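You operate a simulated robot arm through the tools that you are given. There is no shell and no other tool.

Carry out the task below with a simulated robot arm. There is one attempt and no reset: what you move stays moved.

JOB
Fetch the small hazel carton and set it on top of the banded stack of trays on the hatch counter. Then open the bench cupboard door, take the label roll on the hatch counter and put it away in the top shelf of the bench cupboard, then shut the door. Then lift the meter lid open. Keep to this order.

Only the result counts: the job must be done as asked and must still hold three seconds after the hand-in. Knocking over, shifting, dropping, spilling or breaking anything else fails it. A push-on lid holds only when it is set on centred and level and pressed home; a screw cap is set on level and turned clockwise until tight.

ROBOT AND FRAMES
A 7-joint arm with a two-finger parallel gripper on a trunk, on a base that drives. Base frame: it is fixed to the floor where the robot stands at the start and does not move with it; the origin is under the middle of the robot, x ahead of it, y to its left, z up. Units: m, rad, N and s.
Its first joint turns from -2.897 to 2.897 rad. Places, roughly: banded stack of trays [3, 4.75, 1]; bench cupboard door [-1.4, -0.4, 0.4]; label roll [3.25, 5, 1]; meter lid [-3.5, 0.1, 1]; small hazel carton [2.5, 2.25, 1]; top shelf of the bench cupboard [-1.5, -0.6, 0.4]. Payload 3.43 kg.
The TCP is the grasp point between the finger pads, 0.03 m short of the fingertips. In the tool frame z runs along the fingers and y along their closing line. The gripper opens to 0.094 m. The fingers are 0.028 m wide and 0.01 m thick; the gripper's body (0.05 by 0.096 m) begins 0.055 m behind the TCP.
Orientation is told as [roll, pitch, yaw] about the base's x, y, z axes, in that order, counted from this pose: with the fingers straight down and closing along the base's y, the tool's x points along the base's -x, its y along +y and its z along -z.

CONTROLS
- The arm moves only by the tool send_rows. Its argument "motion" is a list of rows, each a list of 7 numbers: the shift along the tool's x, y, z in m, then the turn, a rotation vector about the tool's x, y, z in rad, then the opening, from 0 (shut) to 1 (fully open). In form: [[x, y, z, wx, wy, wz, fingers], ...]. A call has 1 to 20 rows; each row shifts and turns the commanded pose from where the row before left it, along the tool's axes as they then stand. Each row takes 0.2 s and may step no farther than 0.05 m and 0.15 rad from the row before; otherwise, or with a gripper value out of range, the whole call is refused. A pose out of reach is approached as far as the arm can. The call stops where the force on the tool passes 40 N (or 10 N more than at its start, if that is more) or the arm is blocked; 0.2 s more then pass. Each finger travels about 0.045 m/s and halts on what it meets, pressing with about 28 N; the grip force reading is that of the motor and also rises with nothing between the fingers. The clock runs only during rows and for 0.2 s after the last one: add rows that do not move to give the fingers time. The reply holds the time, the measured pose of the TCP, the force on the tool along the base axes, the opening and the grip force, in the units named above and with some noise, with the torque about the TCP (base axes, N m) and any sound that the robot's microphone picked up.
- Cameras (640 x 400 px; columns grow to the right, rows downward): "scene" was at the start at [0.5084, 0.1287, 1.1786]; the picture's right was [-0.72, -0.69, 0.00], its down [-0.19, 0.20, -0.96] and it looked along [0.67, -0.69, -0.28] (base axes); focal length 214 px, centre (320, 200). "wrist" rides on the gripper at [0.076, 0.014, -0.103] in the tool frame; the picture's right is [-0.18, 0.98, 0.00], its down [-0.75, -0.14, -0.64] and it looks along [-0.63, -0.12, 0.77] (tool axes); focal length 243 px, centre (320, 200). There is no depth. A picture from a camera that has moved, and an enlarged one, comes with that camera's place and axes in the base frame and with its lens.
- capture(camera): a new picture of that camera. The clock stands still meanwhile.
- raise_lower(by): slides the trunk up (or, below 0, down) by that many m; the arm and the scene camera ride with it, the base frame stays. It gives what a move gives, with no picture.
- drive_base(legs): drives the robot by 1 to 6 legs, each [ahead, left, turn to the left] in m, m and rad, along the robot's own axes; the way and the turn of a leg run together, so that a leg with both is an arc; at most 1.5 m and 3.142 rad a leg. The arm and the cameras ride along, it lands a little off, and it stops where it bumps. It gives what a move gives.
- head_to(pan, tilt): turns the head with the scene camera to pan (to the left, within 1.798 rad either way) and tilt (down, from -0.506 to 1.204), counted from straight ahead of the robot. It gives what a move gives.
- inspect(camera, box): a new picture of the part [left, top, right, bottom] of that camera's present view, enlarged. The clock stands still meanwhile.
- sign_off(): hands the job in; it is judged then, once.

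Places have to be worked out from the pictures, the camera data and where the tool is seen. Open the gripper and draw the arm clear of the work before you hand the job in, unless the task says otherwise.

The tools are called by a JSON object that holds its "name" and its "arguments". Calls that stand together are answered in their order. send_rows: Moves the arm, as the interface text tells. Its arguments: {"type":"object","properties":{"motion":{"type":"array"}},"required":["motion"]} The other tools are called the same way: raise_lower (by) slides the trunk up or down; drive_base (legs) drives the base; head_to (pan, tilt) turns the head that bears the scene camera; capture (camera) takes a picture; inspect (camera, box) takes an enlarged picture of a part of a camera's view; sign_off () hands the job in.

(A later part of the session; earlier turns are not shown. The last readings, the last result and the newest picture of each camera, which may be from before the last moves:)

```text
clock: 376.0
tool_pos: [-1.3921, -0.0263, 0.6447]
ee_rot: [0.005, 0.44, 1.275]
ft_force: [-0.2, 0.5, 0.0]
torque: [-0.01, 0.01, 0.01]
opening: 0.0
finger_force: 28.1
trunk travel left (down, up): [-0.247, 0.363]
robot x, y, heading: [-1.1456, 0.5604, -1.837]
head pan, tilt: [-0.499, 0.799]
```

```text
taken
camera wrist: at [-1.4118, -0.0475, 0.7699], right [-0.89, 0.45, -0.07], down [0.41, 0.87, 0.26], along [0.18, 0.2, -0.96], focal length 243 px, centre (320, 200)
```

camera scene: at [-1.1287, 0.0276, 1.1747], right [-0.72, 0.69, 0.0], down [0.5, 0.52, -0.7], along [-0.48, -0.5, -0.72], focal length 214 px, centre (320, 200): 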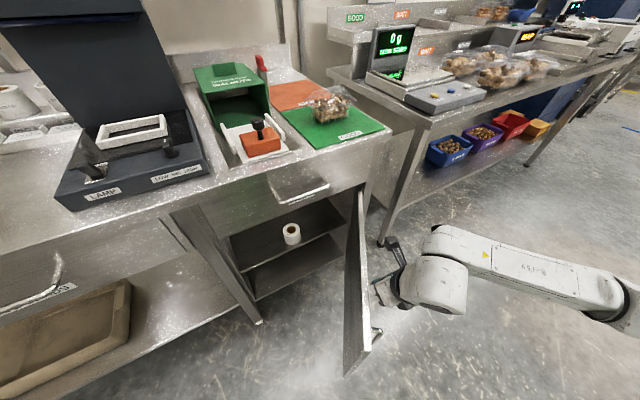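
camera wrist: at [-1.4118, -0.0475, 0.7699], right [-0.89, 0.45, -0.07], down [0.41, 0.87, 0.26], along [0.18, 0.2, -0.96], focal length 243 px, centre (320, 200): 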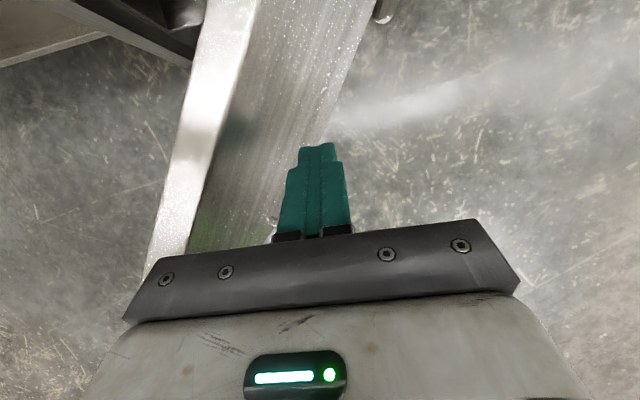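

The door follows. I continue the closing arc to about 20°.

{"name": "send_rows", "arguments": {"motion": [[0.01, -0.036, 0.0047, 0, 0, 0, 0], [0.016, -0.026, 0.0075, 0, 0, 0, 0], [0.0181, -0.0244, 0.0085, 0, 0, 0, 0], [0.02, -0.0224, 0.0094, 0, 0, 0, 0], [0.0215, -0.0205, 0.0101, 0, 0, 0, 0], [0.0232, -0.0184, 0.0109, 0, 0, 0, 0], [0.0245, -0.016, 0.0115, 0, 0, 0, 0], [0.0256, -0.0137, 0.0121, 0, 0, 0, 0]]}}

{"name": "capture", "arguments": {"camera": "scene"}}

{"name": "capture", "arguments": {"camera": "wrist"}}

```text
clock: 377.8
tool_pos: [-1.2739, -0.2471, 0.6444]
ee_rot: [0.004, 0.44, 1.275]
ft_force: [0.1, 0.6, 0.3]
torque: [0.02, 0.01, 0.02]
opening: 0.0001
finger_force: 27.8
trunk travel left (down, up): [-0.247, 0.363]
robot x, y, heading: [-1.145, 0.5636, -1.835]
head pan, tilt: [-0.499, 0.799]
```

```text
taken
camera scene: at [-1.1285, 0.0275, 1.1746], right [-0.72, 0.69, 0.0], down [0.5, 0.52, -0.7], along [-0.48, -0.5, -0.72], focal length 214 px, centre (320, 200)
```

scene: 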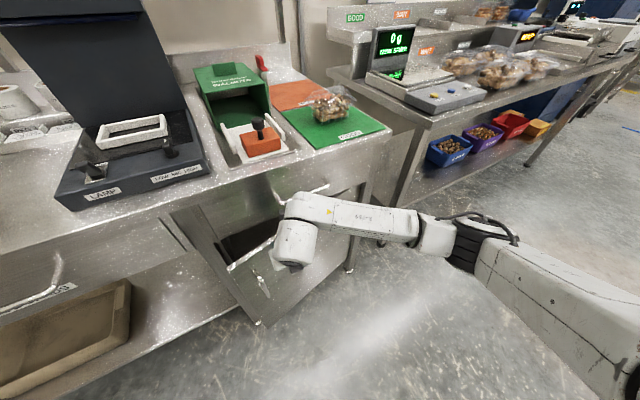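

```text
taken
camera wrist: at [-1.2943, -0.2672, 0.7705], right [-0.89, 0.45, -0.08], down [0.41, 0.87, 0.26], along [0.18, 0.2, -0.96], focal length 243 px, centre (320, 200)
```

wrist: 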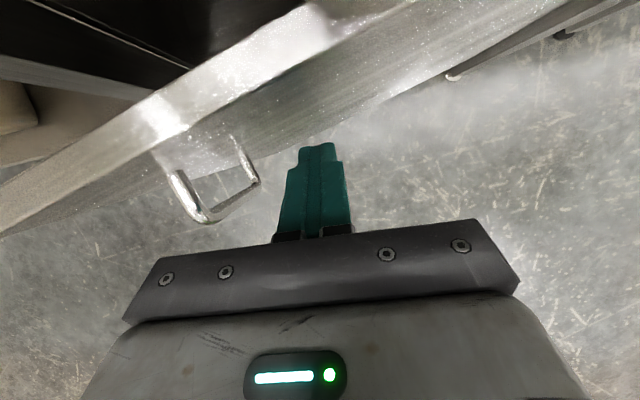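

The door is about 18° open. I push a little farther with this posture (the camera housing limits how close I can get to the drawer front).

{"name": "send_rows", "arguments": {"motion": [[0.0181, -0.01, 0.0085, 0, 0, 0, 0], [0.0163, -0.008, 0.0077, 0, 0, 0, 0], [0, 0, 0, 0, 0, 0, 0]]}}

{"name": "capture", "arguments": {"camera": "wrist"}}

{"name": "capture", "arguments": {"camera": "scene"}}

```text
clock: 378.6
tool_pos: [-1.2689, -0.2883, 0.6437]
ee_rot: [0.002, 0.441, 1.274]
ft_force: [0.8, -0.9, -0.4]
torque: [0.15, 0.16, 0.09]
opening: 0.0001
finger_force: 28.4
trunk travel left (down, up): [-0.247, 0.363]
robot x, y, heading: [-1.1405, 0.5638, -1.841]
head pan, tilt: [-0.499, 0.799]
```

```text
taken
camera wrist: at [-1.2886, -0.3093, 0.7698], right [-0.89, 0.45, -0.08], down [0.41, 0.87, 0.26], along [0.18, 0.2, -0.96], focal length 243 px, centre (320, 200)
```

wrist: 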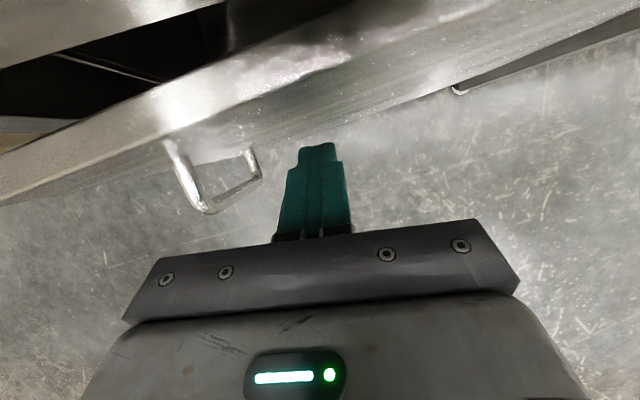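

```text
taken
camera scene: at [-1.1284, 0.0272, 1.1745], right [-0.72, 0.69, 0.0], down [0.5, 0.52, -0.7], along [-0.48, -0.5, -0.72], focal length 214 px, centre (320, 200)
```

scene: 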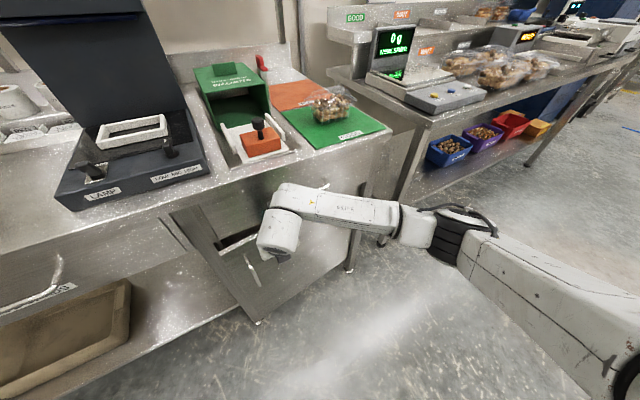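

Door at about 10°. I back off, raise and tilt the fingers forward for the final push lower on the door.

{"name": "send_rows", "arguments": {"motion": [[-0.0362, 0, -0.017, 0, 0, 0, 0], [-0.0362, 0, -0.017, 0, 0, 0, 0], [0.0175, 0, -0.0371, 0, 0, 0, 0], [0.0175, 0, -0.0371, 0, 0, 0, 0], [0.0175, 0, -0.0371, 0, 0, 0, 0], [0.0175, 0, -0.0371, 0, 0, 0, 0], [0, 0, 0, 0, 0.13, 0, 0], [0, 0, 0, 0, 0.13, 0, 0], [0, 0, 0, 0, 0.13, 0, 0], [0, 0, 0, 0, 0.13, 0, 0]]}}

```text
clock: 380.8
tool_pos: [-1.2443, -0.211, 0.8091]
ee_rot: [0.004, 0.962, 1.278]
ft_force: [-0.2, -0.2, 0.4]
torque: [0.01, 0.0, -0.02]
opening: 0.0
finger_force: 28.1
trunk travel left (down, up): [-0.247, 0.363]
robot x, y, heading: [-1.1459, 0.5623, -1.839]
head pan, tilt: [-0.499, 0.799]
```

Tilt reached. I lower the trunk to bring the fingertips to mid-door height.

{"name": "raise_lower", "arguments": {"by": -0.24}}

{"name": "capture", "arguments": {"camera": "wrist"}}

{"name": "capture", "arguments": {"camera": "scene"}}

```text
clock: 383.3
tool_pos: [-1.2449, -0.2124, 0.5687]
ee_rot: [0.006, 0.96, 1.28]
ft_force: [0.1, -0.2, 0.5]
torque: [-0.01, -0.02, 0.04]
opening: 0.0
finger_force: 28.2
trunk travel left (down, up): [-0.007, 0.603]
robot x, y, heading: [-1.1423, 0.5608, -1.839]
head pan, tilt: [-0.499, 0.799]
```

```text
taken
camera wrist: at [-1.246, -0.1702, 0.6902], right [-0.91, 0.39, -0.15], down [0.41, 0.88, -0.25], along [0.03, -0.29, -0.96], focal length 243 px, centre (320, 200)
```

wrist: 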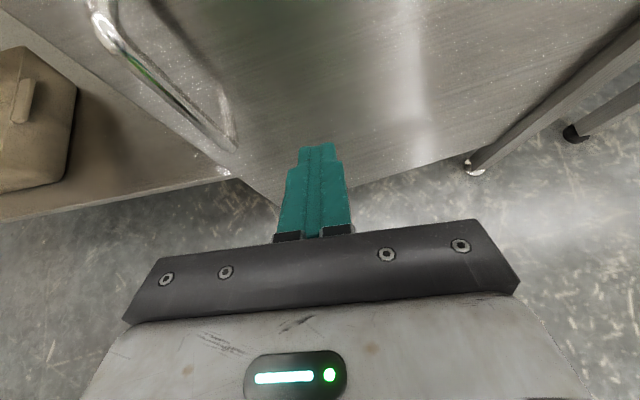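

```text
taken
camera scene: at [-1.1284, 0.0274, 0.9346], right [-0.72, 0.69, 0.0], down [0.5, 0.52, -0.7], along [-0.48, -0.5, -0.72], focal length 214 px, centre (320, 200)
```

scene: 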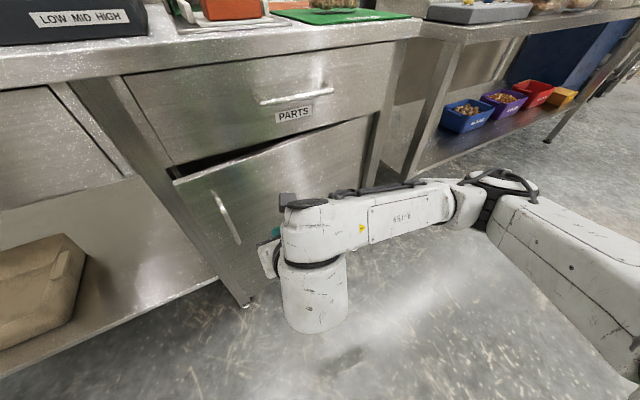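

I push forward toward the door in steps.

{"name": "send_rows", "arguments": {"motion": [[0.0172, 0, 0.0246, 0, 0, 0, 0], [0.0172, 0, 0.0246, 0, 0, 0, 0], [0.0172, 0, 0.0246, 0, 0, 0, 0], [0.0172, 0, 0.0246, 0, 0, 0, 0]]}}

{"name": "capture", "arguments": {"camera": "scene"}}

```text
clock: 384.3
tool_pos: [-1.2792, -0.3274, 0.5689]
ee_rot: [0.006, 0.96, 1.28]
ft_force: [0.3, 0.1, 0.4]
torque: [0.01, -0.01, -0.01]
opening: 0.0
finger_force: 27.9
trunk travel left (down, up): [-0.007, 0.603]
robot x, y, heading: [-1.1428, 0.5642, -1.838]
head pan, tilt: [-0.499, 0.799]
```

```text
taken
camera scene: at [-1.1284, 0.0274, 0.9346], right [-0.72, 0.69, 0.0], down [0.5, 0.52, -0.7], along [-0.48, -0.5, -0.72], focal length 214 px, centre (320, 200)
```

scene: 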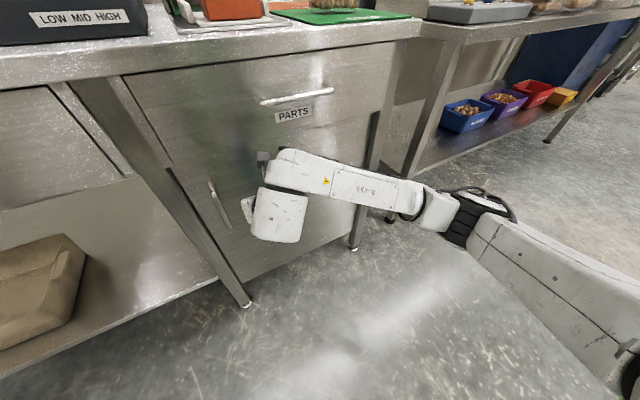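

The door looks nearly shut. I push on until I feel resistance.

{"name": "send_rows", "arguments": {"motion": [[0.0086, 0, 0.0123, 0, 0, 0, 0], [0.0086, 0, 0.0123, 0, 0, 0, 0], [0.0057, 0, 0.0082, 0, 0, 0, 0]]}}

{"name": "inspect", "arguments": {"camera": "scene", "box": [110, 90, 410, 310]}}

```text
clock: 384.8
tool_pos: [-1.2849, -0.3402, 0.5673]
ee_rot: [0.003, 0.951, 1.28]
ft_force: [2.0, 8.5, 2.5]
torque: [-0.07, 0.01, -0.01]
opening: 0.0
finger_force: 28.2
trunk travel left (down, up): [-0.007, 0.603]
robot x, y, heading: [-1.1468, 0.5645, -1.841]
head pan, tilt: [-0.499, 0.799]
stopped in row 2: the force on the tool passed its limit at 66 N (the readings are from after the stop); the commanded pose is now the measured one
```

```text
1.82 times, centred on (260, 200) of scene
camera zoom: at [-1.1287, 0.0279, 0.9347], right [-0.72, 0.69, 0.0], down [0.5, 0.52, -0.7], along [-0.48, -0.5, -0.72], focal length 390 px, centre (429, 200)
```

zoom: 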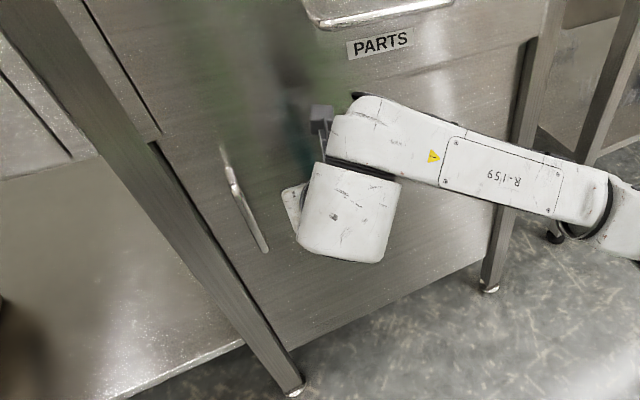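

The door is shut (firm stop at 66 N, no gap visible). I back the hand away and check that it stays shut.

{"name": "send_rows", "arguments": {"motion": [[-0.0172, 0, -0.0246, 0, 0, 0, 0], [-0.0172, 0, -0.0246, 0, 0, 0, 0], [-0.0172, 0, -0.0246, 0, 0, 0, 0]]}}

{"name": "raise_lower", "arguments": {"by": 0.35}}

{"name": "drive_base", "arguments": {"legs": [[-0.25, 0, 0]]}}

{"name": "head_to", "arguments": {"pan": -0.2, "tilt": 0.75}}

{"name": "capture", "arguments": {"camera": "scene"}}

```text
clock: 385.6
tool_pos: [-1.2586, -0.2554, 0.5695]
ee_rot: [0.006, 0.95, 1.278]
ft_force: [-1.2, -0.1, -0.2]
torque: [0.02, -0.02, -0.01]
opening: 0.0
finger_force: 28.0
trunk travel left (down, up): [-0.007, 0.603]
robot x, y, heading: [-1.1473, 0.5605, -1.837]
head pan, tilt: [-0.499, 0.799]
```

```text
clock: 389.0
tool_pos: [-1.2589, -0.2563, 0.9194]
ee_rot: [0.005, 0.952, 1.279]
ft_force: [-0.7, 0.3, 0.6]
torque: [0.02, 0.0, 0.03]
opening: 0.0001
finger_force: 27.9
trunk travel left (down, up): [-0.357, 0.253]
robot x, y, heading: [-1.1488, 0.5628, -1.837]
head pan, tilt: [-0.499, 0.799]
```

```text
clock: 390.9
tool_pos: [-1.1951, -0.0148, 0.9196]
ee_rot: [0.004, 0.95, 1.275]
ft_force: [0.3, -0.1, -0.1]
torque: [-0.03, 0.03, -0.01]
opening: 0.0
finger_force: 28.0
trunk travel left (down, up): [-0.357, 0.253]
robot x, y, heading: [-1.0785, 0.8004, -1.838]
head pan, tilt: [-0.499, 0.799]
```

```text
clock: 391.6
tool_pos: [-1.194, -0.0147, 0.9196]
ee_rot: [0.006, 0.95, 1.276]
ft_force: [-0.3, 0.6, 0.1]
torque: [0.01, 0.0, 0.0]
opening: 0.0002
finger_force: 28.4
trunk travel left (down, up): [-0.357, 0.253]
robot x, y, heading: [-1.0812, 0.8018, -1.835]
head pan, tilt: [-0.201, 0.75]
```

```text
taken
camera scene: at [-1.0459, 0.2518, 1.2886], right [-0.89, 0.46, 0.0], down [0.31, 0.61, -0.73], along [-0.33, -0.65, -0.68], focal length 214 px, centre (320, 200)
```

scene: 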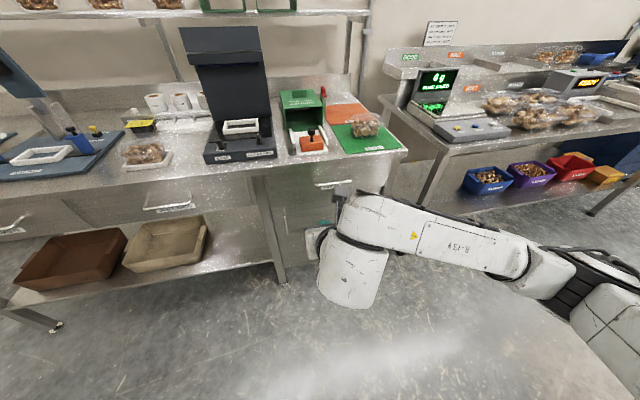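

I straighten the hand and get it out of the view to verify the door.

{"name": "send_rows", "arguments": {"motion": [[0, 0, 0, 0, -0.136, 0, 0], [0, 0, 0, 0, -0.136, 0, 0], [0, 0, 0, 0, -0.136, 0, 0], [0, 0, 0, 0, -0.136, 0, 0], [0, 0, 0, 0, -0.136, 0, 0], [0, 0, 0, 0, -0.136, 0, 0], [0, 0, 0, 0, -0.136, 0, 0], [0, 0.02, -0.045, 0, 0, 0, 0], [0, 0.02, -0.045, 0, 0, 0, 0.3], [0, 0.02, -0.045, 0, 0, 0, 0.6], [0, 0.02, -0.045, 0, 0, 0, 1]]}}

{"name": "capture", "arguments": {"camera": "scene"}}

{"name": "inspect", "arguments": {"camera": "scene", "box": [240, 130, 420, 290]}}

```text
clock: 394.1
tool_pos: [-1.2704, 0.0089, 1.0994]
ee_rot: [0.004, -0.002, 1.273]
ft_force: [-0.6, -0.2, -0.3]
torque: [-0.03, -0.03, -0.02]
opening: 0.0657
finger_force: 0.0
trunk travel left (down, up): [-0.357, 0.253]
robot x, y, heading: [-1.0798, 0.8026, -1.847]
head pan, tilt: [-0.201, 0.75]
```

```text
taken
camera scene: at [-1.0456, 0.2516, 1.2884], right [-0.89, 0.45, 0.0], down [0.31, 0.61, -0.73], along [-0.33, -0.65, -0.68], focal length 214 px, centre (320, 200)
```

scene: 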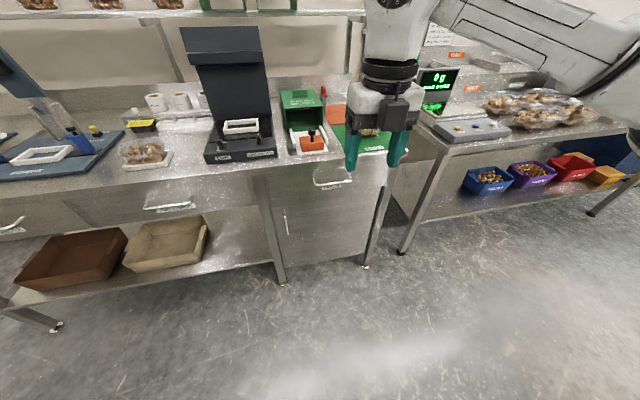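

```text
2.50 times, centred on (330, 210) of scene
camera zoom: at [-1.0456, 0.2516, 1.2884], right [-0.89, 0.45, 0.0], down [0.31, 0.61, -0.73], along [-0.33, -0.65, -0.68], focal length 536 px, centre (295, 175)
```

zoom: 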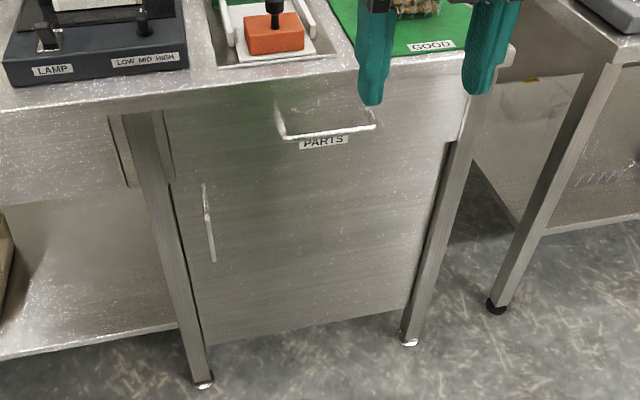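

The door is flush and shut. Now the meter lid: I look along the benches to the right.

{"name": "head_to", "arguments": {"pan": -0.9, "tilt": 0.35}}

{"name": "capture", "arguments": {"camera": "scene"}}

{"name": "inspect", "arguments": {"camera": "scene", "box": [150, 60, 450, 260]}}

```text
clock: 395.1
tool_pos: [-1.2704, 0.0087, 1.0979]
ee_rot: [0.003, -0.002, 1.273]
ft_force: [-0.8, -0.2, -0.3]
torque: [0.04, 0.03, 0.01]
opening: 0.0941
finger_force: 0.0
trunk travel left (down, up): [-0.357, 0.253]
robot x, y, heading: [-1.0783, 0.8042, -1.838]
head pan, tilt: [-0.901, 0.351]
```

```text
taken
camera scene: at [-1.094, 0.2893, 1.3242], right [-0.39, 0.92, 0.0], down [0.32, 0.13, -0.94], along [-0.86, -0.37, -0.34], focal length 214 px, centre (320, 200)
```

scene: 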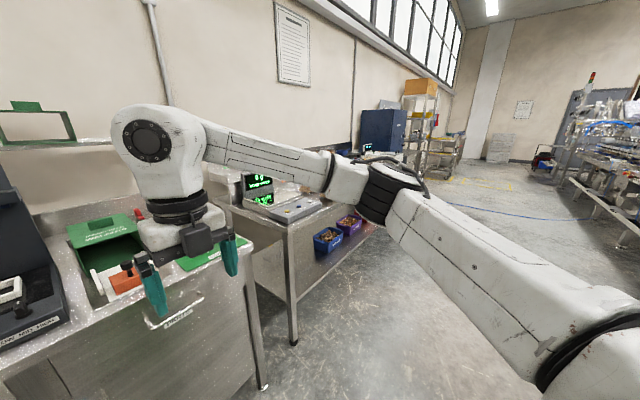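

```text
2.00 times, centred on (300, 160) of scene
camera zoom: at [-1.094, 0.2893, 1.3242], right [-0.39, 0.92, 0.0], down [0.32, 0.13, -0.94], along [-0.86, -0.37, -0.34], focal length 429 px, centre (360, 280)
```

zoom: 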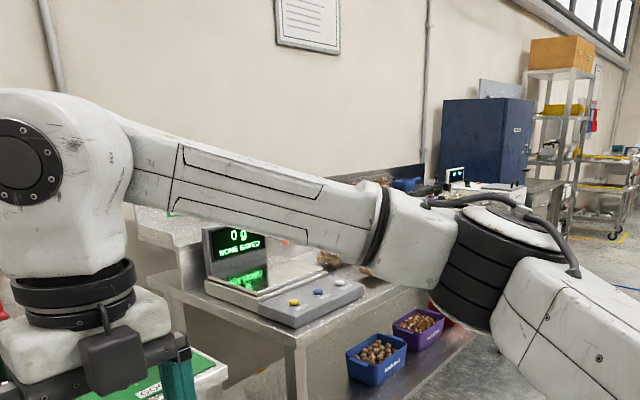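

I drive right along the benches and look for the meter.

{"name": "raise_lower", "arguments": {"by": 0.1}}

{"name": "drive_base", "arguments": {"legs": [[0, -1.4, 0]]}}

{"name": "head_to", "arguments": {"pan": -0.6, "tilt": 0.5}}

{"name": "capture", "arguments": {"camera": "scene"}}

```text
clock: 396.4
tool_pos: [-1.2712, 0.0083, 1.1985]
ee_rot: [0.004, -0.003, 1.273]
ft_force: [0.5, 1.0, 0.4]
torque: [0.0, 0.02, 0.0]
opening: 0.0942
finger_force: 0.1
trunk travel left (down, up): [-0.457, 0.153]
robot x, y, heading: [-1.0795, 0.8004, -1.846]
head pan, tilt: [-0.901, 0.351]
```

```text
clock: 403.4
tool_pos: [-2.618, 0.3888, 1.1996]
ee_rot: [0.003, -0.003, 1.264]
ft_force: [-0.7, -0.9, -0.2]
torque: [0.04, 0.01, 0.0]
opening: 0.0942
finger_force: 0.1
trunk travel left (down, up): [-0.457, 0.153]
robot x, y, heading: [-2.4181, 1.1801, -1.847]
head pan, tilt: [-0.901, 0.351]
```

```text
clock: 404.2
tool_pos: [-2.6176, 0.3871, 1.1987]
ee_rot: [0.004, -0.001, 1.264]
ft_force: [-0.2, -1.0, -0.8]
torque: [0.02, 0.01, 0.01]
opening: 0.094
finger_force: 0.1
trunk travel left (down, up): [-0.457, 0.153]
robot x, y, heading: [-2.4165, 1.1813, -1.849]
head pan, tilt: [-0.6, 0.499]
```

```text
taken
camera scene: at [-2.4224, 0.6454, 1.4106], right [-0.64, 0.77, 0.0], down [0.37, 0.3, -0.88], along [-0.68, -0.56, -0.48], focal length 214 px, centre (320, 200)
```

scene: 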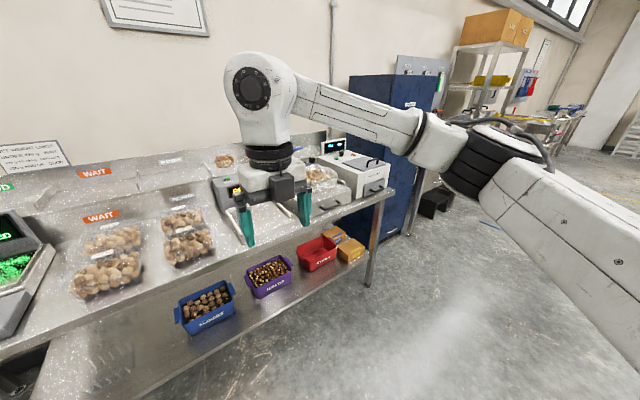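

A white instrument with a display is near the end of this bench. I enlarge it.

{"name": "inspect", "arguments": {"camera": "scene", "box": [280, 110, 420, 220]}}

```text
3.64 times, centred on (350, 165) of scene
camera zoom: at [-2.4224, 0.6454, 1.4106], right [-0.64, 0.77, 0.0], down [0.37, 0.3, -0.88], along [-0.68, -0.56, -0.48], focal length 780 px, centre (211, 327)
```

zoom: 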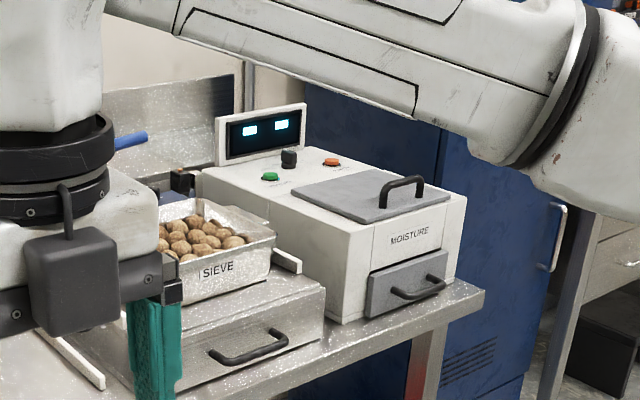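

It is the moisture meter with a grey lid and black arch handle on top. I drive farther right to face it.

{"name": "drive_base", "arguments": {"legs": [[0, -0.7, 0]]}}

{"name": "send_rows", "arguments": {"motion": [[0, 0.04, -0.02, 0, 0, 0, 1], [0, 0.04, -0.02, 0, 0, 0, 1], [0, 0.04, -0.02, 0, 0, 0, 1], [0, 0.04, -0.02, 0, 0, 0, 1]]}}

{"name": "head_to", "arguments": {"pan": -0.1, "tilt": 0.6}}

{"name": "capture", "arguments": {"camera": "scene"}}

```text
clock: 408.0
tool_pos: [-3.29, 0.5804, 1.1995]
ee_rot: [0.004, -0.003, 1.266]
ft_force: [0.3, 0.3, -0.1]
torque: [0.02, 0.01, 0.02]
opening: 0.0942
finger_force: 0.1
trunk travel left (down, up): [-0.457, 0.153]
robot x, y, heading: [-3.0888, 1.3722, -1.846]
head pan, tilt: [-0.6, 0.499]
```

```text
clock: 409.0
tool_pos: [-3.4422, 0.628, 1.2804]
ee_rot: [0.003, -0.001, 1.268]
ft_force: [-0.9, -0.7, -0.1]
torque: [0.01, 0.0, -0.01]
opening: 0.0941
finger_force: 0.1
trunk travel left (down, up): [-0.457, 0.153]
robot x, y, heading: [-3.0914, 1.3737, -1.851]
head pan, tilt: [-0.6, 0.499]
```

```text
clock: 410.0
tool_pos: [-3.4423, 0.6287, 1.2798]
ee_rot: [0.003, -0.002, 1.264]
ft_force: [0.1, 0.6, 0.0]
torque: [0.03, 0.01, 0.0]
opening: 0.0938
finger_force: 0.1
trunk travel left (down, up): [-0.457, 0.153]
robot x, y, heading: [-3.0911, 1.3744, -1.85]
head pan, tilt: [-0.099, 0.6]
```

```text
taken
camera scene: at [-3.0569, 0.8139, 1.4015], right [-0.93, 0.37, 0.0], down [0.21, 0.53, -0.83], along [-0.3, -0.77, -0.56], focal length 214 px, centre (320, 200)
```

scene: 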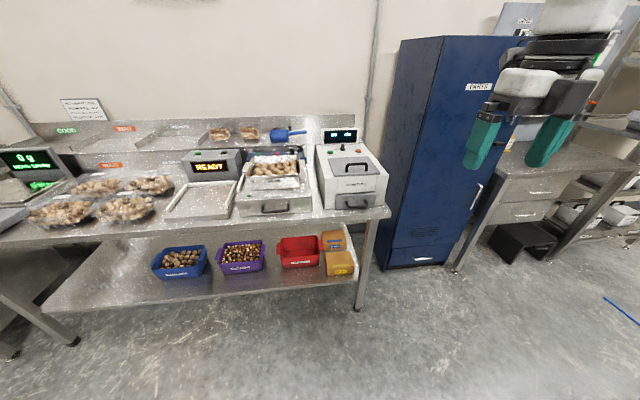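

I enlarge the meter from this side.

{"name": "inspect", "arguments": {"camera": "scene", "box": [290, 115, 410, 220]}}

```text
3.81 times, centred on (350, 168) of scene
camera zoom: at [-3.0569, 0.8139, 1.4015], right [-0.93, 0.37, 0.0], down [0.21, 0.53, -0.83], along [-0.3, -0.77, -0.56], focal length 817 px, centre (206, 324)
```

zoom: 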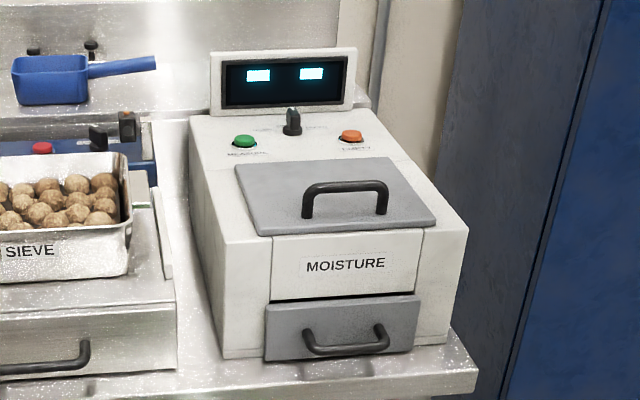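

Lid geometry: hinge at the back (l ≈ −0.92), handle bar centre ≈ (−3.483, 0.139, 1.042), lid top z ≈ 1.008. A blue cabinet stands just right of it, so I check where its faces are relative to my forearm.

{"name": "inspect", "arguments": {"camera": "scene", "box": [330, 20, 560, 290]}}

```text
1.48 times, centred on (445, 155) of scene
camera zoom: at [-3.0569, 0.8139, 1.4015], right [-0.93, 0.37, 0.0], down [0.21, 0.53, -0.83], along [-0.3, -0.77, -0.56], focal length 318 px, centre (135, 267)
```

zoom: 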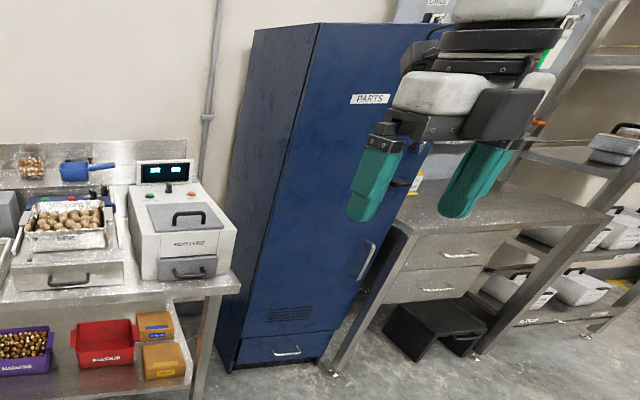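

The cabinet's front is well behind my forearm's path. I rotate the hand 90° so the fingers close fore-aft across the handle bar.

{"name": "send_rows", "arguments": {"motion": [[0, 0, 0, 0, 0, -0.1428, 1], [0, 0, 0, 0, 0, -0.1428, 1], [0, 0, 0, 0, 0, -0.1428, 1], [0, 0, 0, 0, 0, -0.1428, 1], [0, 0, 0, 0, 0, -0.1428, 1], [0, 0, 0, 0, 0, -0.1428, 1], [0, 0, 0, 0, 0, -0.1428, 1], [0, 0, 0, 0, 0, -0.1428, 1], [0, 0, 0, 0, 0, -0.1428, 1], [0, 0, 0, 0, 0, -0.1428, 1], [0, 0, 0, 0, 0, -0.1428, 1]]}}

{"name": "drive_base", "arguments": {"legs": [[0, -0.06, 0.012], [0.45, 0, 0]]}}

{"name": "head_to", "arguments": {"pan": -0.4, "tilt": 0.75}}

{"name": "capture", "arguments": {"camera": "scene"}}

{"name": "capture", "arguments": {"camera": "wrist"}}

```text
clock: 412.4
tool_pos: [-3.4424, 0.6285, 1.2796]
ee_rot: [-0.002, -0.003, 2.84]
ft_force: [0.0, -0.2, 0.2]
torque: [0.0, 0.03, 0.02]
opening: 0.0938
finger_force: 0.1
trunk travel left (down, up): [-0.457, 0.153]
robot x, y, heading: [-3.0916, 1.3766, -1.846]
head pan, tilt: [-0.099, 0.6]
```

```text
clock: 415.6
tool_pos: [-3.6136, 0.2062, 1.2788]
ee_rot: [-0.003, -0.002, 2.843]
ft_force: [-0.7, 0.5, 0.7]
torque: [0.02, -0.02, 0.0]
opening: 0.0941
finger_force: 0.0
trunk travel left (down, up): [-0.457, 0.153]
robot x, y, heading: [-3.2696, 0.9524, -1.84]
head pan, tilt: [-0.099, 0.6]
```

```text
clock: 416.4
tool_pos: [-3.6144, 0.2065, 1.2793]
ee_rot: [-0.002, -0.001, 2.843]
ft_force: [1.0, 0.5, -0.1]
torque: [0.01, 0.03, -0.01]
opening: 0.0942
finger_force: 0.1
trunk travel left (down, up): [-0.457, 0.153]
robot x, y, heading: [-3.2721, 0.9537, -1.839]
head pan, tilt: [-0.4, 0.75]
```

```text
taken
camera scene: at [-3.2497, 0.4118, 1.3886], right [-0.78, 0.62, 0.0], down [0.42, 0.53, -0.73], along [-0.45, -0.57, -0.68], focal length 214 px, centre (320, 200)
```

scene: 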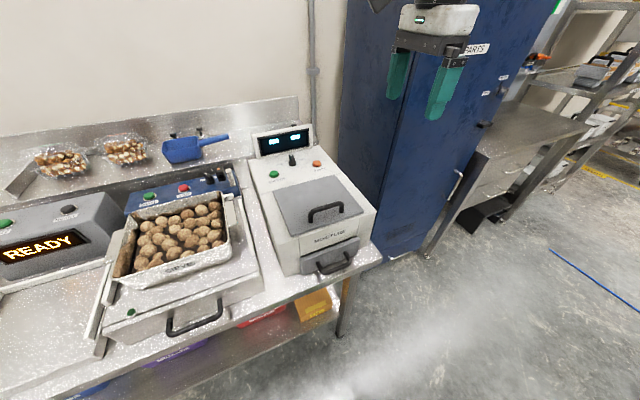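

```text
taken
camera wrist: at [-3.5448, 0.1693, 1.3818], right [-0.46, -0.89, 0.0], down [-0.68, 0.35, 0.64], along [-0.57, 0.3, -0.76], focal length 243 px, centre (320, 200)
```

wrist: 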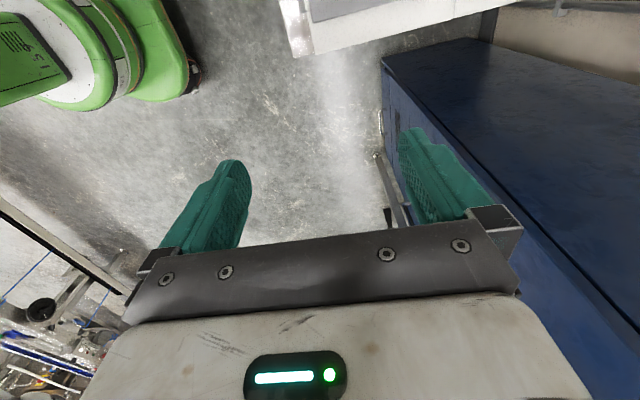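

I enlarge the lid and handle from this nearer viewpoint to refine their position.

{"name": "inspect", "arguments": {"camera": "scene", "box": [245, 130, 385, 280]}}

```text
2.67 times, centred on (315, 205) of scene
camera zoom: at [-3.2497, 0.4118, 1.3886], right [-0.78, 0.62, 0.0], down [0.42, 0.53, -0.73], along [-0.45, -0.57, -0.68], focal length 572 px, centre (333, 187)
```

zoom: 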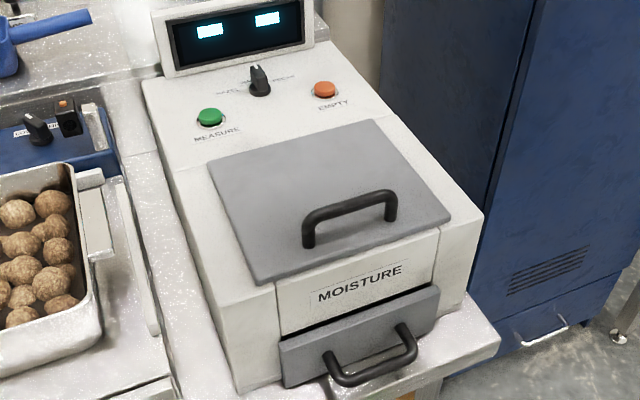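

Handle centre confirmed at (−3.483, 0.138), top z ≈ 1.042. I move above it and descend to just over the handle.

{"name": "send_rows", "arguments": {"motion": [[0.0365, 0.0067, 0, 0, 0, 0, 1], [0.0365, 0.0067, 0, 0, 0, 0, 1], [0.0365, 0.0067, 0, 0, 0, 0, 1], [0.0365, 0.0067, 0, 0, 0, 0, 1], [0, 0, 0.032, 0, 0, 0, 0.8], [0, 0, 0.032, 0, 0, 0, 0.7], [0, 0, 0.032, 0, 0, 0, 0.7], [0, 0, 0.032, 0, 0, 0, 0.7]]}}

{"name": "capture", "arguments": {"camera": "scene"}}

{"name": "capture", "arguments": {"camera": "wrist"}}

```text
clock: 418.2
tool_pos: [-3.484, 0.1379, 1.1506]
ee_rot: [-0.001, -0.004, 2.843]
ft_force: [-0.5, 0.0, 0.8]
torque: [-0.01, 0.0, -0.03]
opening: 0.0657
finger_force: 0.0
trunk travel left (down, up): [-0.457, 0.153]
robot x, y, heading: [-3.2709, 0.9508, -1.838]
head pan, tilt: [-0.4, 0.75]
```

```text
taken
camera scene: at [-3.2496, 0.4118, 1.3886], right [-0.78, 0.62, 0.0], down [0.42, 0.53, -0.73], along [-0.45, -0.57, -0.68], focal length 214 px, centre (320, 200)
```

scene: 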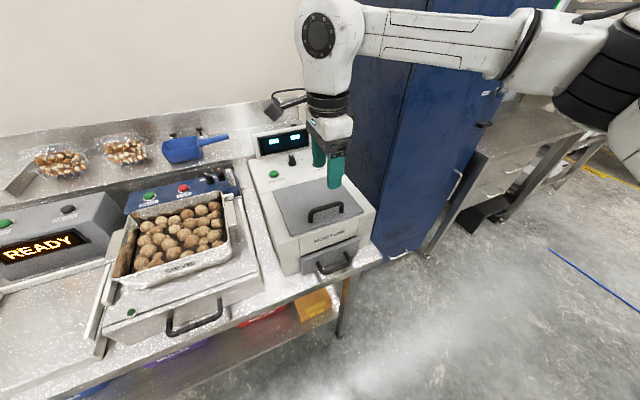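

```text
taken
camera wrist: at [-3.4139, 0.1014, 1.2533], right [-0.46, -0.89, 0.0], down [-0.68, 0.36, 0.64], along [-0.57, 0.3, -0.76], focal length 243 px, centre (320, 200)
```

wrist: 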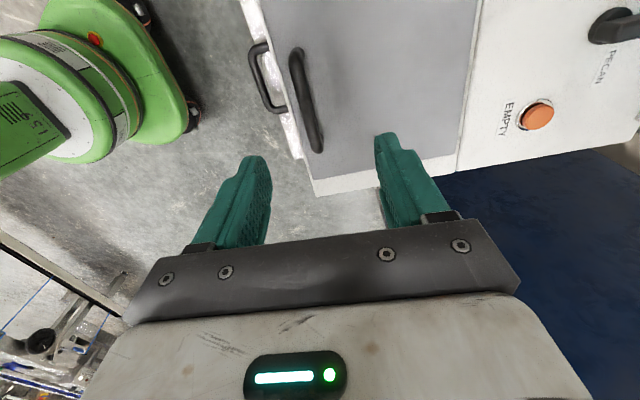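

The wrist view suggests the bar is ~1 cm toward me; I trim half of that, lower to just above the bar and re-check.

{"name": "send_rows", "arguments": {"motion": [[0.005, -0.006, 0.03, 0, 0, 0, 0.7], [0, 0, 0.03, 0, 0, 0, 0.7]]}}

{"name": "capture", "arguments": {"camera": "wrist"}}

{"name": "inspect", "arguments": {"camera": "scene", "box": [265, 110, 385, 230]}}

```text
clock: 418.9
tool_pos: [-3.477, 0.1431, 1.0916]
ee_rot: [0.001, -0.002, 2.844]
ft_force: [0.2, -0.9, -0.1]
torque: [0.03, -0.01, -0.02]
opening: 0.066
finger_force: 0.0
trunk travel left (down, up): [-0.457, 0.153]
robot x, y, heading: [-3.2707, 0.9514, -1.842]
head pan, tilt: [-0.4, 0.75]
```

```text
taken
camera wrist: at [-3.4078, 0.1057, 1.1934], right [-0.47, -0.89, 0.0], down [-0.68, 0.36, 0.64], along [-0.57, 0.3, -0.76], focal length 243 px, centre (320, 200)
```

wrist: 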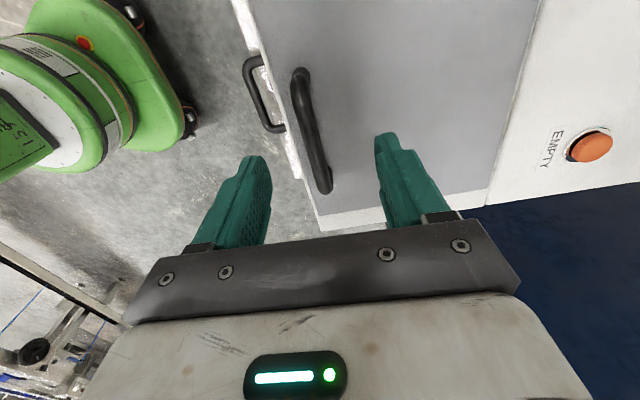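

```text
3.33 times, centred on (325, 170) of scene
camera zoom: at [-3.2497, 0.4118, 1.3886], right [-0.78, 0.62, 0.0], down [0.42, 0.53, -0.73], along [-0.45, -0.57, -0.68], focal length 715 px, centre (303, 300)
```

zoom: 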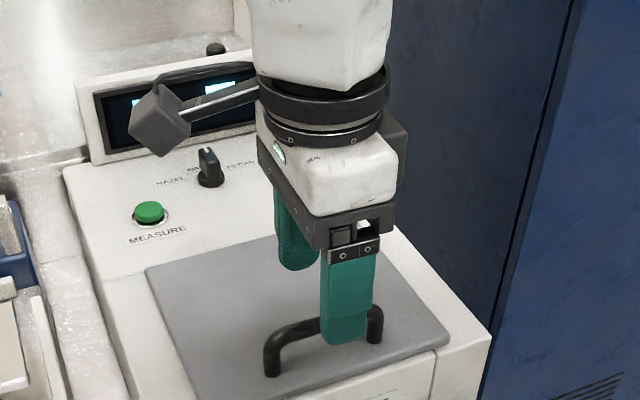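

Bar remains ~4 mm toward me and the hand should go ~1 cm left. I trim and lower the fingers around the bar.

{"name": "send_rows", "arguments": {"motion": [[0.008, -0.004, 0.012, 0, 0, 0, 0.7], [0, 0, 0.015, 0, 0, 0, 0.7], [0, 0, 0.014, 0, 0, 0, 0.7]]}}

{"name": "capture", "arguments": {"camera": "wrist"}}

{"name": "inspect", "arguments": {"camera": "scene", "box": [265, 110, 385, 230]}}

```text
clock: 419.6
tool_pos: [-3.4679, 0.1449, 1.0508]
ee_rot: [-0.003, -0.004, 2.845]
ft_force: [-0.3, -1.0, 0.6]
torque: [0.0, 0.01, 0.03]
opening: 0.0659
finger_force: 0.0
trunk travel left (down, up): [-0.457, 0.153]
robot x, y, heading: [-3.2696, 0.9541, -1.84]
head pan, tilt: [-0.4, 0.75]
```

```text
taken
camera wrist: at [-3.3984, 0.1074, 1.1524], right [-0.46, -0.89, 0.0], down [-0.68, 0.35, 0.64], along [-0.57, 0.3, -0.76], focal length 243 px, centre (320, 200)
```

wrist: 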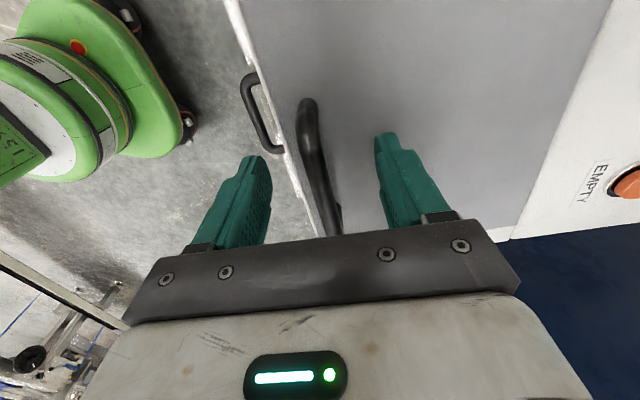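

```text
3.33 times, centred on (325, 170) of scene
camera zoom: at [-3.2497, 0.4118, 1.3886], right [-0.78, 0.62, 0.0], down [0.42, 0.53, -0.73], along [-0.45, -0.57, -0.68], focal length 715 px, centre (303, 300)
```

zoom: 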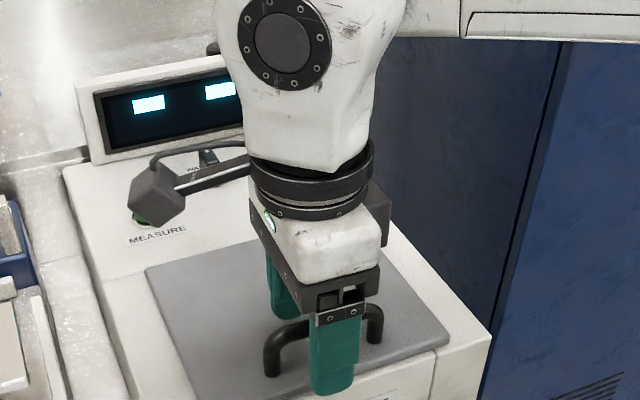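

The fingers straddle the bar. I close.

{"name": "send_rows", "arguments": {"motion": [[0, 0, 0, 0, 0, 0, 0], [0, 0, 0, 0, 0, 0, 0], [0, 0, 0, 0, 0, 0, 0], [0, 0, 0, 0, 0, 0, 0], [0, 0, 0, 0, 0, 0, 0]]}}

{"name": "capture", "arguments": {"camera": "wrist"}}

```text
clock: 420.9
tool_pos: [-3.4677, 0.1454, 1.0506]
ee_rot: [-0.001, -0.003, 2.847]
ft_force: [-0.2, 5.9, 1.2]
torque: [-0.04, -0.14, 1.18]
opening: 0.0122
finger_force: 44.9
trunk travel left (down, up): [-0.457, 0.153]
robot x, y, heading: [-3.2682, 0.9554, -1.839]
head pan, tilt: [-0.4, 0.75]
```

```text
taken
camera wrist: at [-3.3982, 0.108, 1.1527], right [-0.46, -0.89, 0.0], down [-0.68, 0.35, 0.64], along [-0.57, 0.3, -0.76], focal length 243 px, centre (320, 200)
```

wrist: 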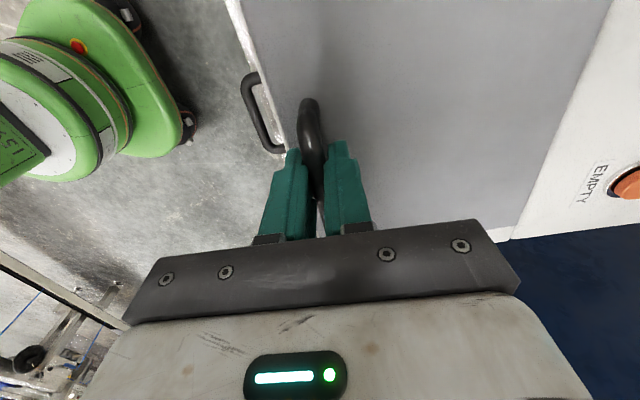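

Gripped (12 mm). I align yaw slightly and lift along the lid's arc about its rear hinge: first 20°.

{"name": "send_rows", "arguments": {"motion": [[0, 0.0035, -0.0125, 0, 0, -0.03, 0], [0, 0.0043, -0.012, 0, 0, 0, 0], [0, 0.0057, -0.0116, 0, 0, 0, 0], [0, 0.0062, -0.0111, 0, 0, 0, 0]]}}

{"name": "inspect", "arguments": {"camera": "scene", "box": [245, 90, 405, 260]}}

```text
clock: 421.9
tool_pos: [-3.4715, 0.1257, 1.0973]
ee_rot: [-0.002, -0.003, 2.872]
ft_force: [0.7, 13.2, 6.1]
torque: [0.17, 0.04, 0.28]
opening: 0.0116
finger_force: 45.3
trunk travel left (down, up): [-0.457, 0.153]
robot x, y, heading: [-3.268, 0.9532, -1.843]
head pan, tilt: [-0.4, 0.75]
```

```text
2.35 times, centred on (325, 175) of scene
camera zoom: at [-3.2497, 0.4126, 1.3889], right [-0.78, 0.62, 0.0], down [0.42, 0.53, -0.73], along [-0.45, -0.57, -0.68], focal length 505 px, centre (308, 259)
```

zoom: 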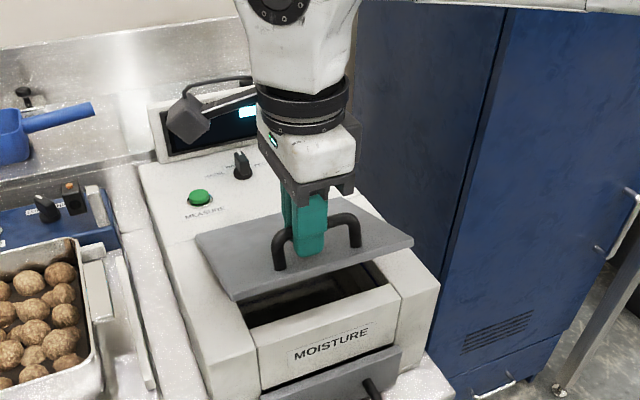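

The lid lifts. A 13 N residual suggests the hinge is slightly farther back; I adjust the arc and continue another 30°.

{"name": "send_rows", "arguments": {"motion": [[0, 0.005, -0.012, 0, 0, 0, 0], [0, 0.008, -0.012, 0, 0, 0, 0], [0, 0.0099, -0.0105, 0, 0, 0, 0], [0, 0.0099, -0.0105, 0, 0, 0, 0], [0, 0.0115, -0.0086, 0, 0, 0, 0], [0, 0.0115, -0.0086, 0, 0, 0, 0]]}}

{"name": "inspect", "arguments": {"camera": "scene", "box": [245, 70, 405, 240]}}

```text
clock: 423.4
tool_pos: [-3.4862, 0.0697, 1.1546]
ee_rot: [-0.004, -0.004, 2.873]
ft_force: [0.2, -7.9, -17.2]
torque: [-0.19, -0.61, -0.18]
opening: 0.0112
finger_force: 45.2
trunk travel left (down, up): [-0.457, 0.153]
robot x, y, heading: [-3.268, 0.9526, -1.843]
head pan, tilt: [-0.4, 0.75]
stopped in row 6: the force on the tool passed its limit at 42 N (the readings are from after the stop); the commanded pose is now the measured one
```

```text
2.35 times, centred on (325, 155) of scene
camera zoom: at [-3.2498, 0.4105, 1.3883], right [-0.78, 0.62, 0.0], down [0.42, 0.54, -0.73], along [-0.45, -0.57, -0.68], focal length 505 px, centre (308, 306)
```

zoom: 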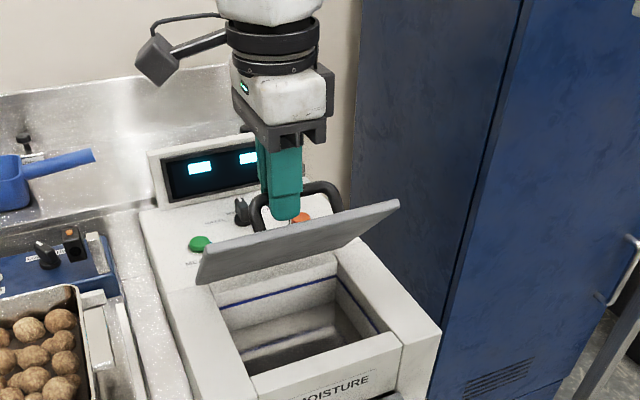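

The lid is about 50° open; forces show I pulled slightly outside the arc. I refit the hinge (l ≈ −0.92) and continue inward along the corrected arc.

{"name": "send_rows", "arguments": {"motion": [[0, 0.0139, -0.0014, 0, 0, 0, 0], [0, 0.0123, -0.0042, 0, 0, 0, 0], [0, 0.0126, -0.003, 0, 0, 0, 0], [0, 0.0129, -0.002, 0, 0, 0, 0]]}}

{"name": "inspect", "arguments": {"camera": "scene", "box": [245, 60, 405, 230]}}

```text
clock: 424.4
tool_pos: [-3.4999, 0.0209, 1.1708]
ee_rot: [-0.001, -0.004, 2.873]
ft_force: [4.9, 2.2, 24.9]
torque: [0.14, 0.45, -0.51]
opening: 0.0117
finger_force: 44.9
trunk travel left (down, up): [-0.457, 0.153]
robot x, y, heading: [-3.2729, 0.9532, -1.841]
head pan, tilt: [-0.4, 0.75]
```

```text
2.35 times, centred on (325, 145) of scene
camera zoom: at [-3.2493, 0.4127, 1.3893], right [-0.78, 0.62, 0.0], down [0.42, 0.53, -0.73], along [-0.45, -0.57, -0.68], focal length 505 px, centre (308, 329)
```

zoom: 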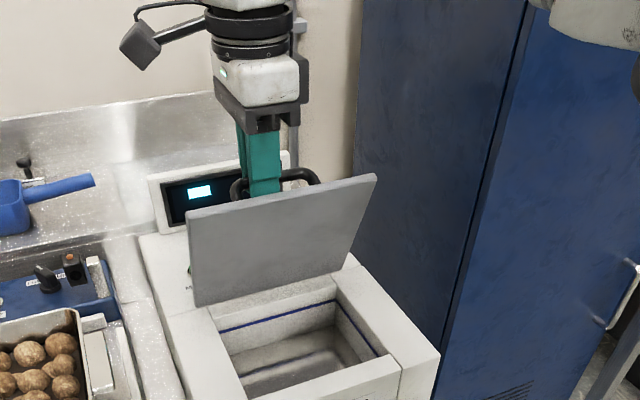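

The lid is now close to vertical. I continue gently backward past vertical.

{"name": "send_rows", "arguments": {"motion": [[0, 0.01, -0.004, 0, 0, 0, 0], [0, 0.012, -0.001, 0, 0, 0, 0]]}}

{"name": "inspect", "arguments": {"camera": "scene", "box": [245, 60, 405, 230]}}

{"name": "capture", "arguments": {"camera": "wrist"}}

```text
clock: 425.0
tool_pos: [-3.5055, 0.001, 1.172]
ee_rot: [-0.005, -0.005, 2.873]
ft_force: [7.5, -1.6, 2.7]
torque: [0.15, 0.36, -0.58]
opening: 0.0113
finger_force: 44.8
trunk travel left (down, up): [-0.457, 0.153]
robot x, y, heading: [-3.2667, 0.9522, -1.839]
head pan, tilt: [-0.4, 0.75]
```

```text
2.35 times, centred on (325, 145) of scene
camera zoom: at [-3.2492, 0.4117, 1.3883], right [-0.78, 0.62, 0.0], down [0.42, 0.53, -0.73], along [-0.45, -0.57, -0.68], focal length 505 px, centre (308, 329)
```

zoom: 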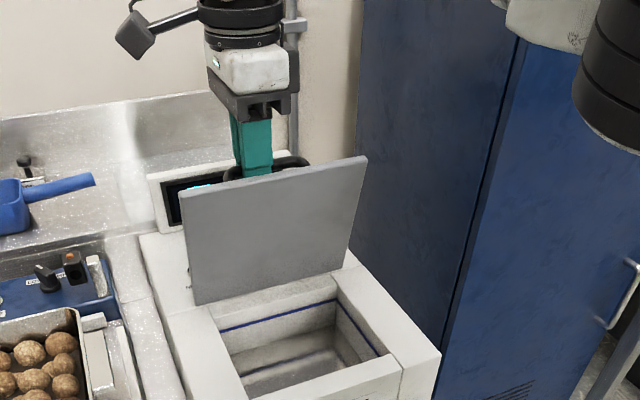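

```text
taken
camera wrist: at [-3.4352, -0.0352, 1.2736], right [-0.44, -0.9, 0.0], down [-0.69, 0.33, 0.65], along [-0.58, 0.29, -0.76], focal length 243 px, centre (320, 200)
```

wrist: 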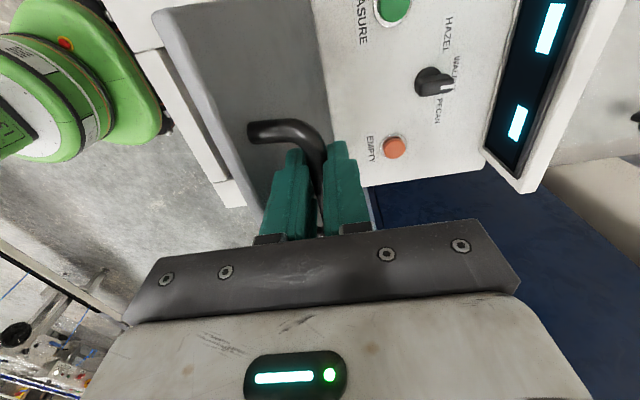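

Forces are small. I continue about 3.5 cm farther back.

{"name": "send_rows", "arguments": {"motion": [[0, 0.012, 0, 0, 0, 0, 0], [0, 0.012, 0.001, 0, 0, 0, 0], [0, 0.011, 0.002, 0, 0, 0, 0]]}}

{"name": "inspect", "arguments": {"camera": "scene", "box": [245, 60, 405, 230]}}

{"name": "capture", "arguments": {"camera": "wrist"}}

```text
clock: 425.8
tool_pos: [-3.5147, -0.0335, 1.1688]
ee_rot: [-0.004, -0.004, 2.875]
ft_force: [10.4, -1.3, -3.7]
torque: [0.22, 0.5, -0.77]
opening: 0.0116
finger_force: 44.9
trunk travel left (down, up): [-0.457, 0.153]
robot x, y, heading: [-3.2699, 0.9539, -1.844]
head pan, tilt: [-0.4, 0.75]
```

```text
2.35 times, centred on (325, 145) of scene
camera zoom: at [-3.2493, 0.4115, 1.3884], right [-0.78, 0.62, 0.0], down [0.42, 0.54, -0.73], along [-0.45, -0.57, -0.68], focal length 505 px, centre (308, 329)
```

zoom: 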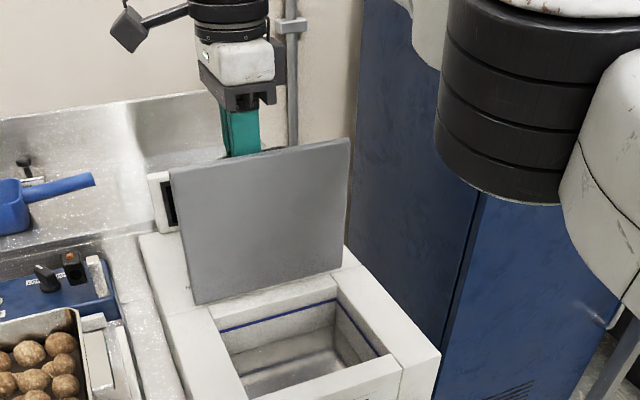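

```text
taken
camera wrist: at [-3.4443, -0.0689, 1.2707], right [-0.44, -0.9, 0.0], down [-0.69, 0.33, 0.65], along [-0.58, 0.28, -0.76], focal length 243 px, centre (320, 200)
```

wrist: 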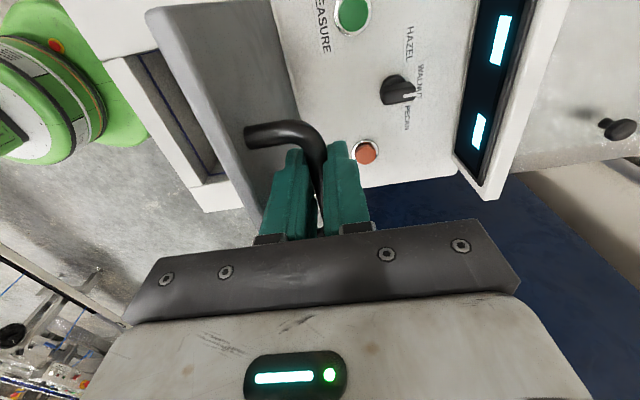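

The lid is now slightly past vertical (~97°). I push a bit farther to find its rest or stop.

{"name": "send_rows", "arguments": {"motion": [[0, 0.011, 0.003, 0, 0, 0, 0], [0, 0.011, 0.004, 0, 0, 0, 0]]}}

{"name": "inspect", "arguments": {"camera": "scene", "box": [245, 60, 405, 230]}}

```text
clock: 426.4
tool_pos: [-3.5159, -0.0367, 1.1667]
ee_rot: [0.002, -0.003, 2.873]
ft_force: [7.9, -7.6, 20.9]
torque: [0.1, 0.53, -0.58]
opening: 0.0112
finger_force: 45.1
out of reach, approached as far as the arm can: row 1, 2
trunk travel left (down, up): [-0.457, 0.153]
robot x, y, heading: [-3.2711, 0.9501, -1.843]
head pan, tilt: [-0.4, 0.75]
```

```text
2.35 times, centred on (325, 145) of scene
camera zoom: at [-3.2491, 0.412, 1.3893], right [-0.78, 0.62, 0.0], down [0.42, 0.53, -0.73], along [-0.45, -0.57, -0.68], focal length 505 px, centre (308, 329)
```

zoom: 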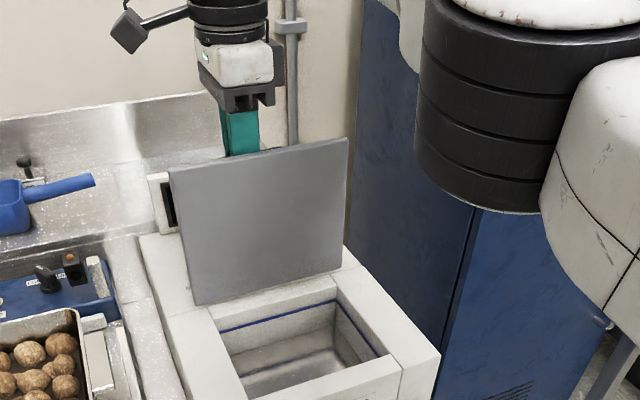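

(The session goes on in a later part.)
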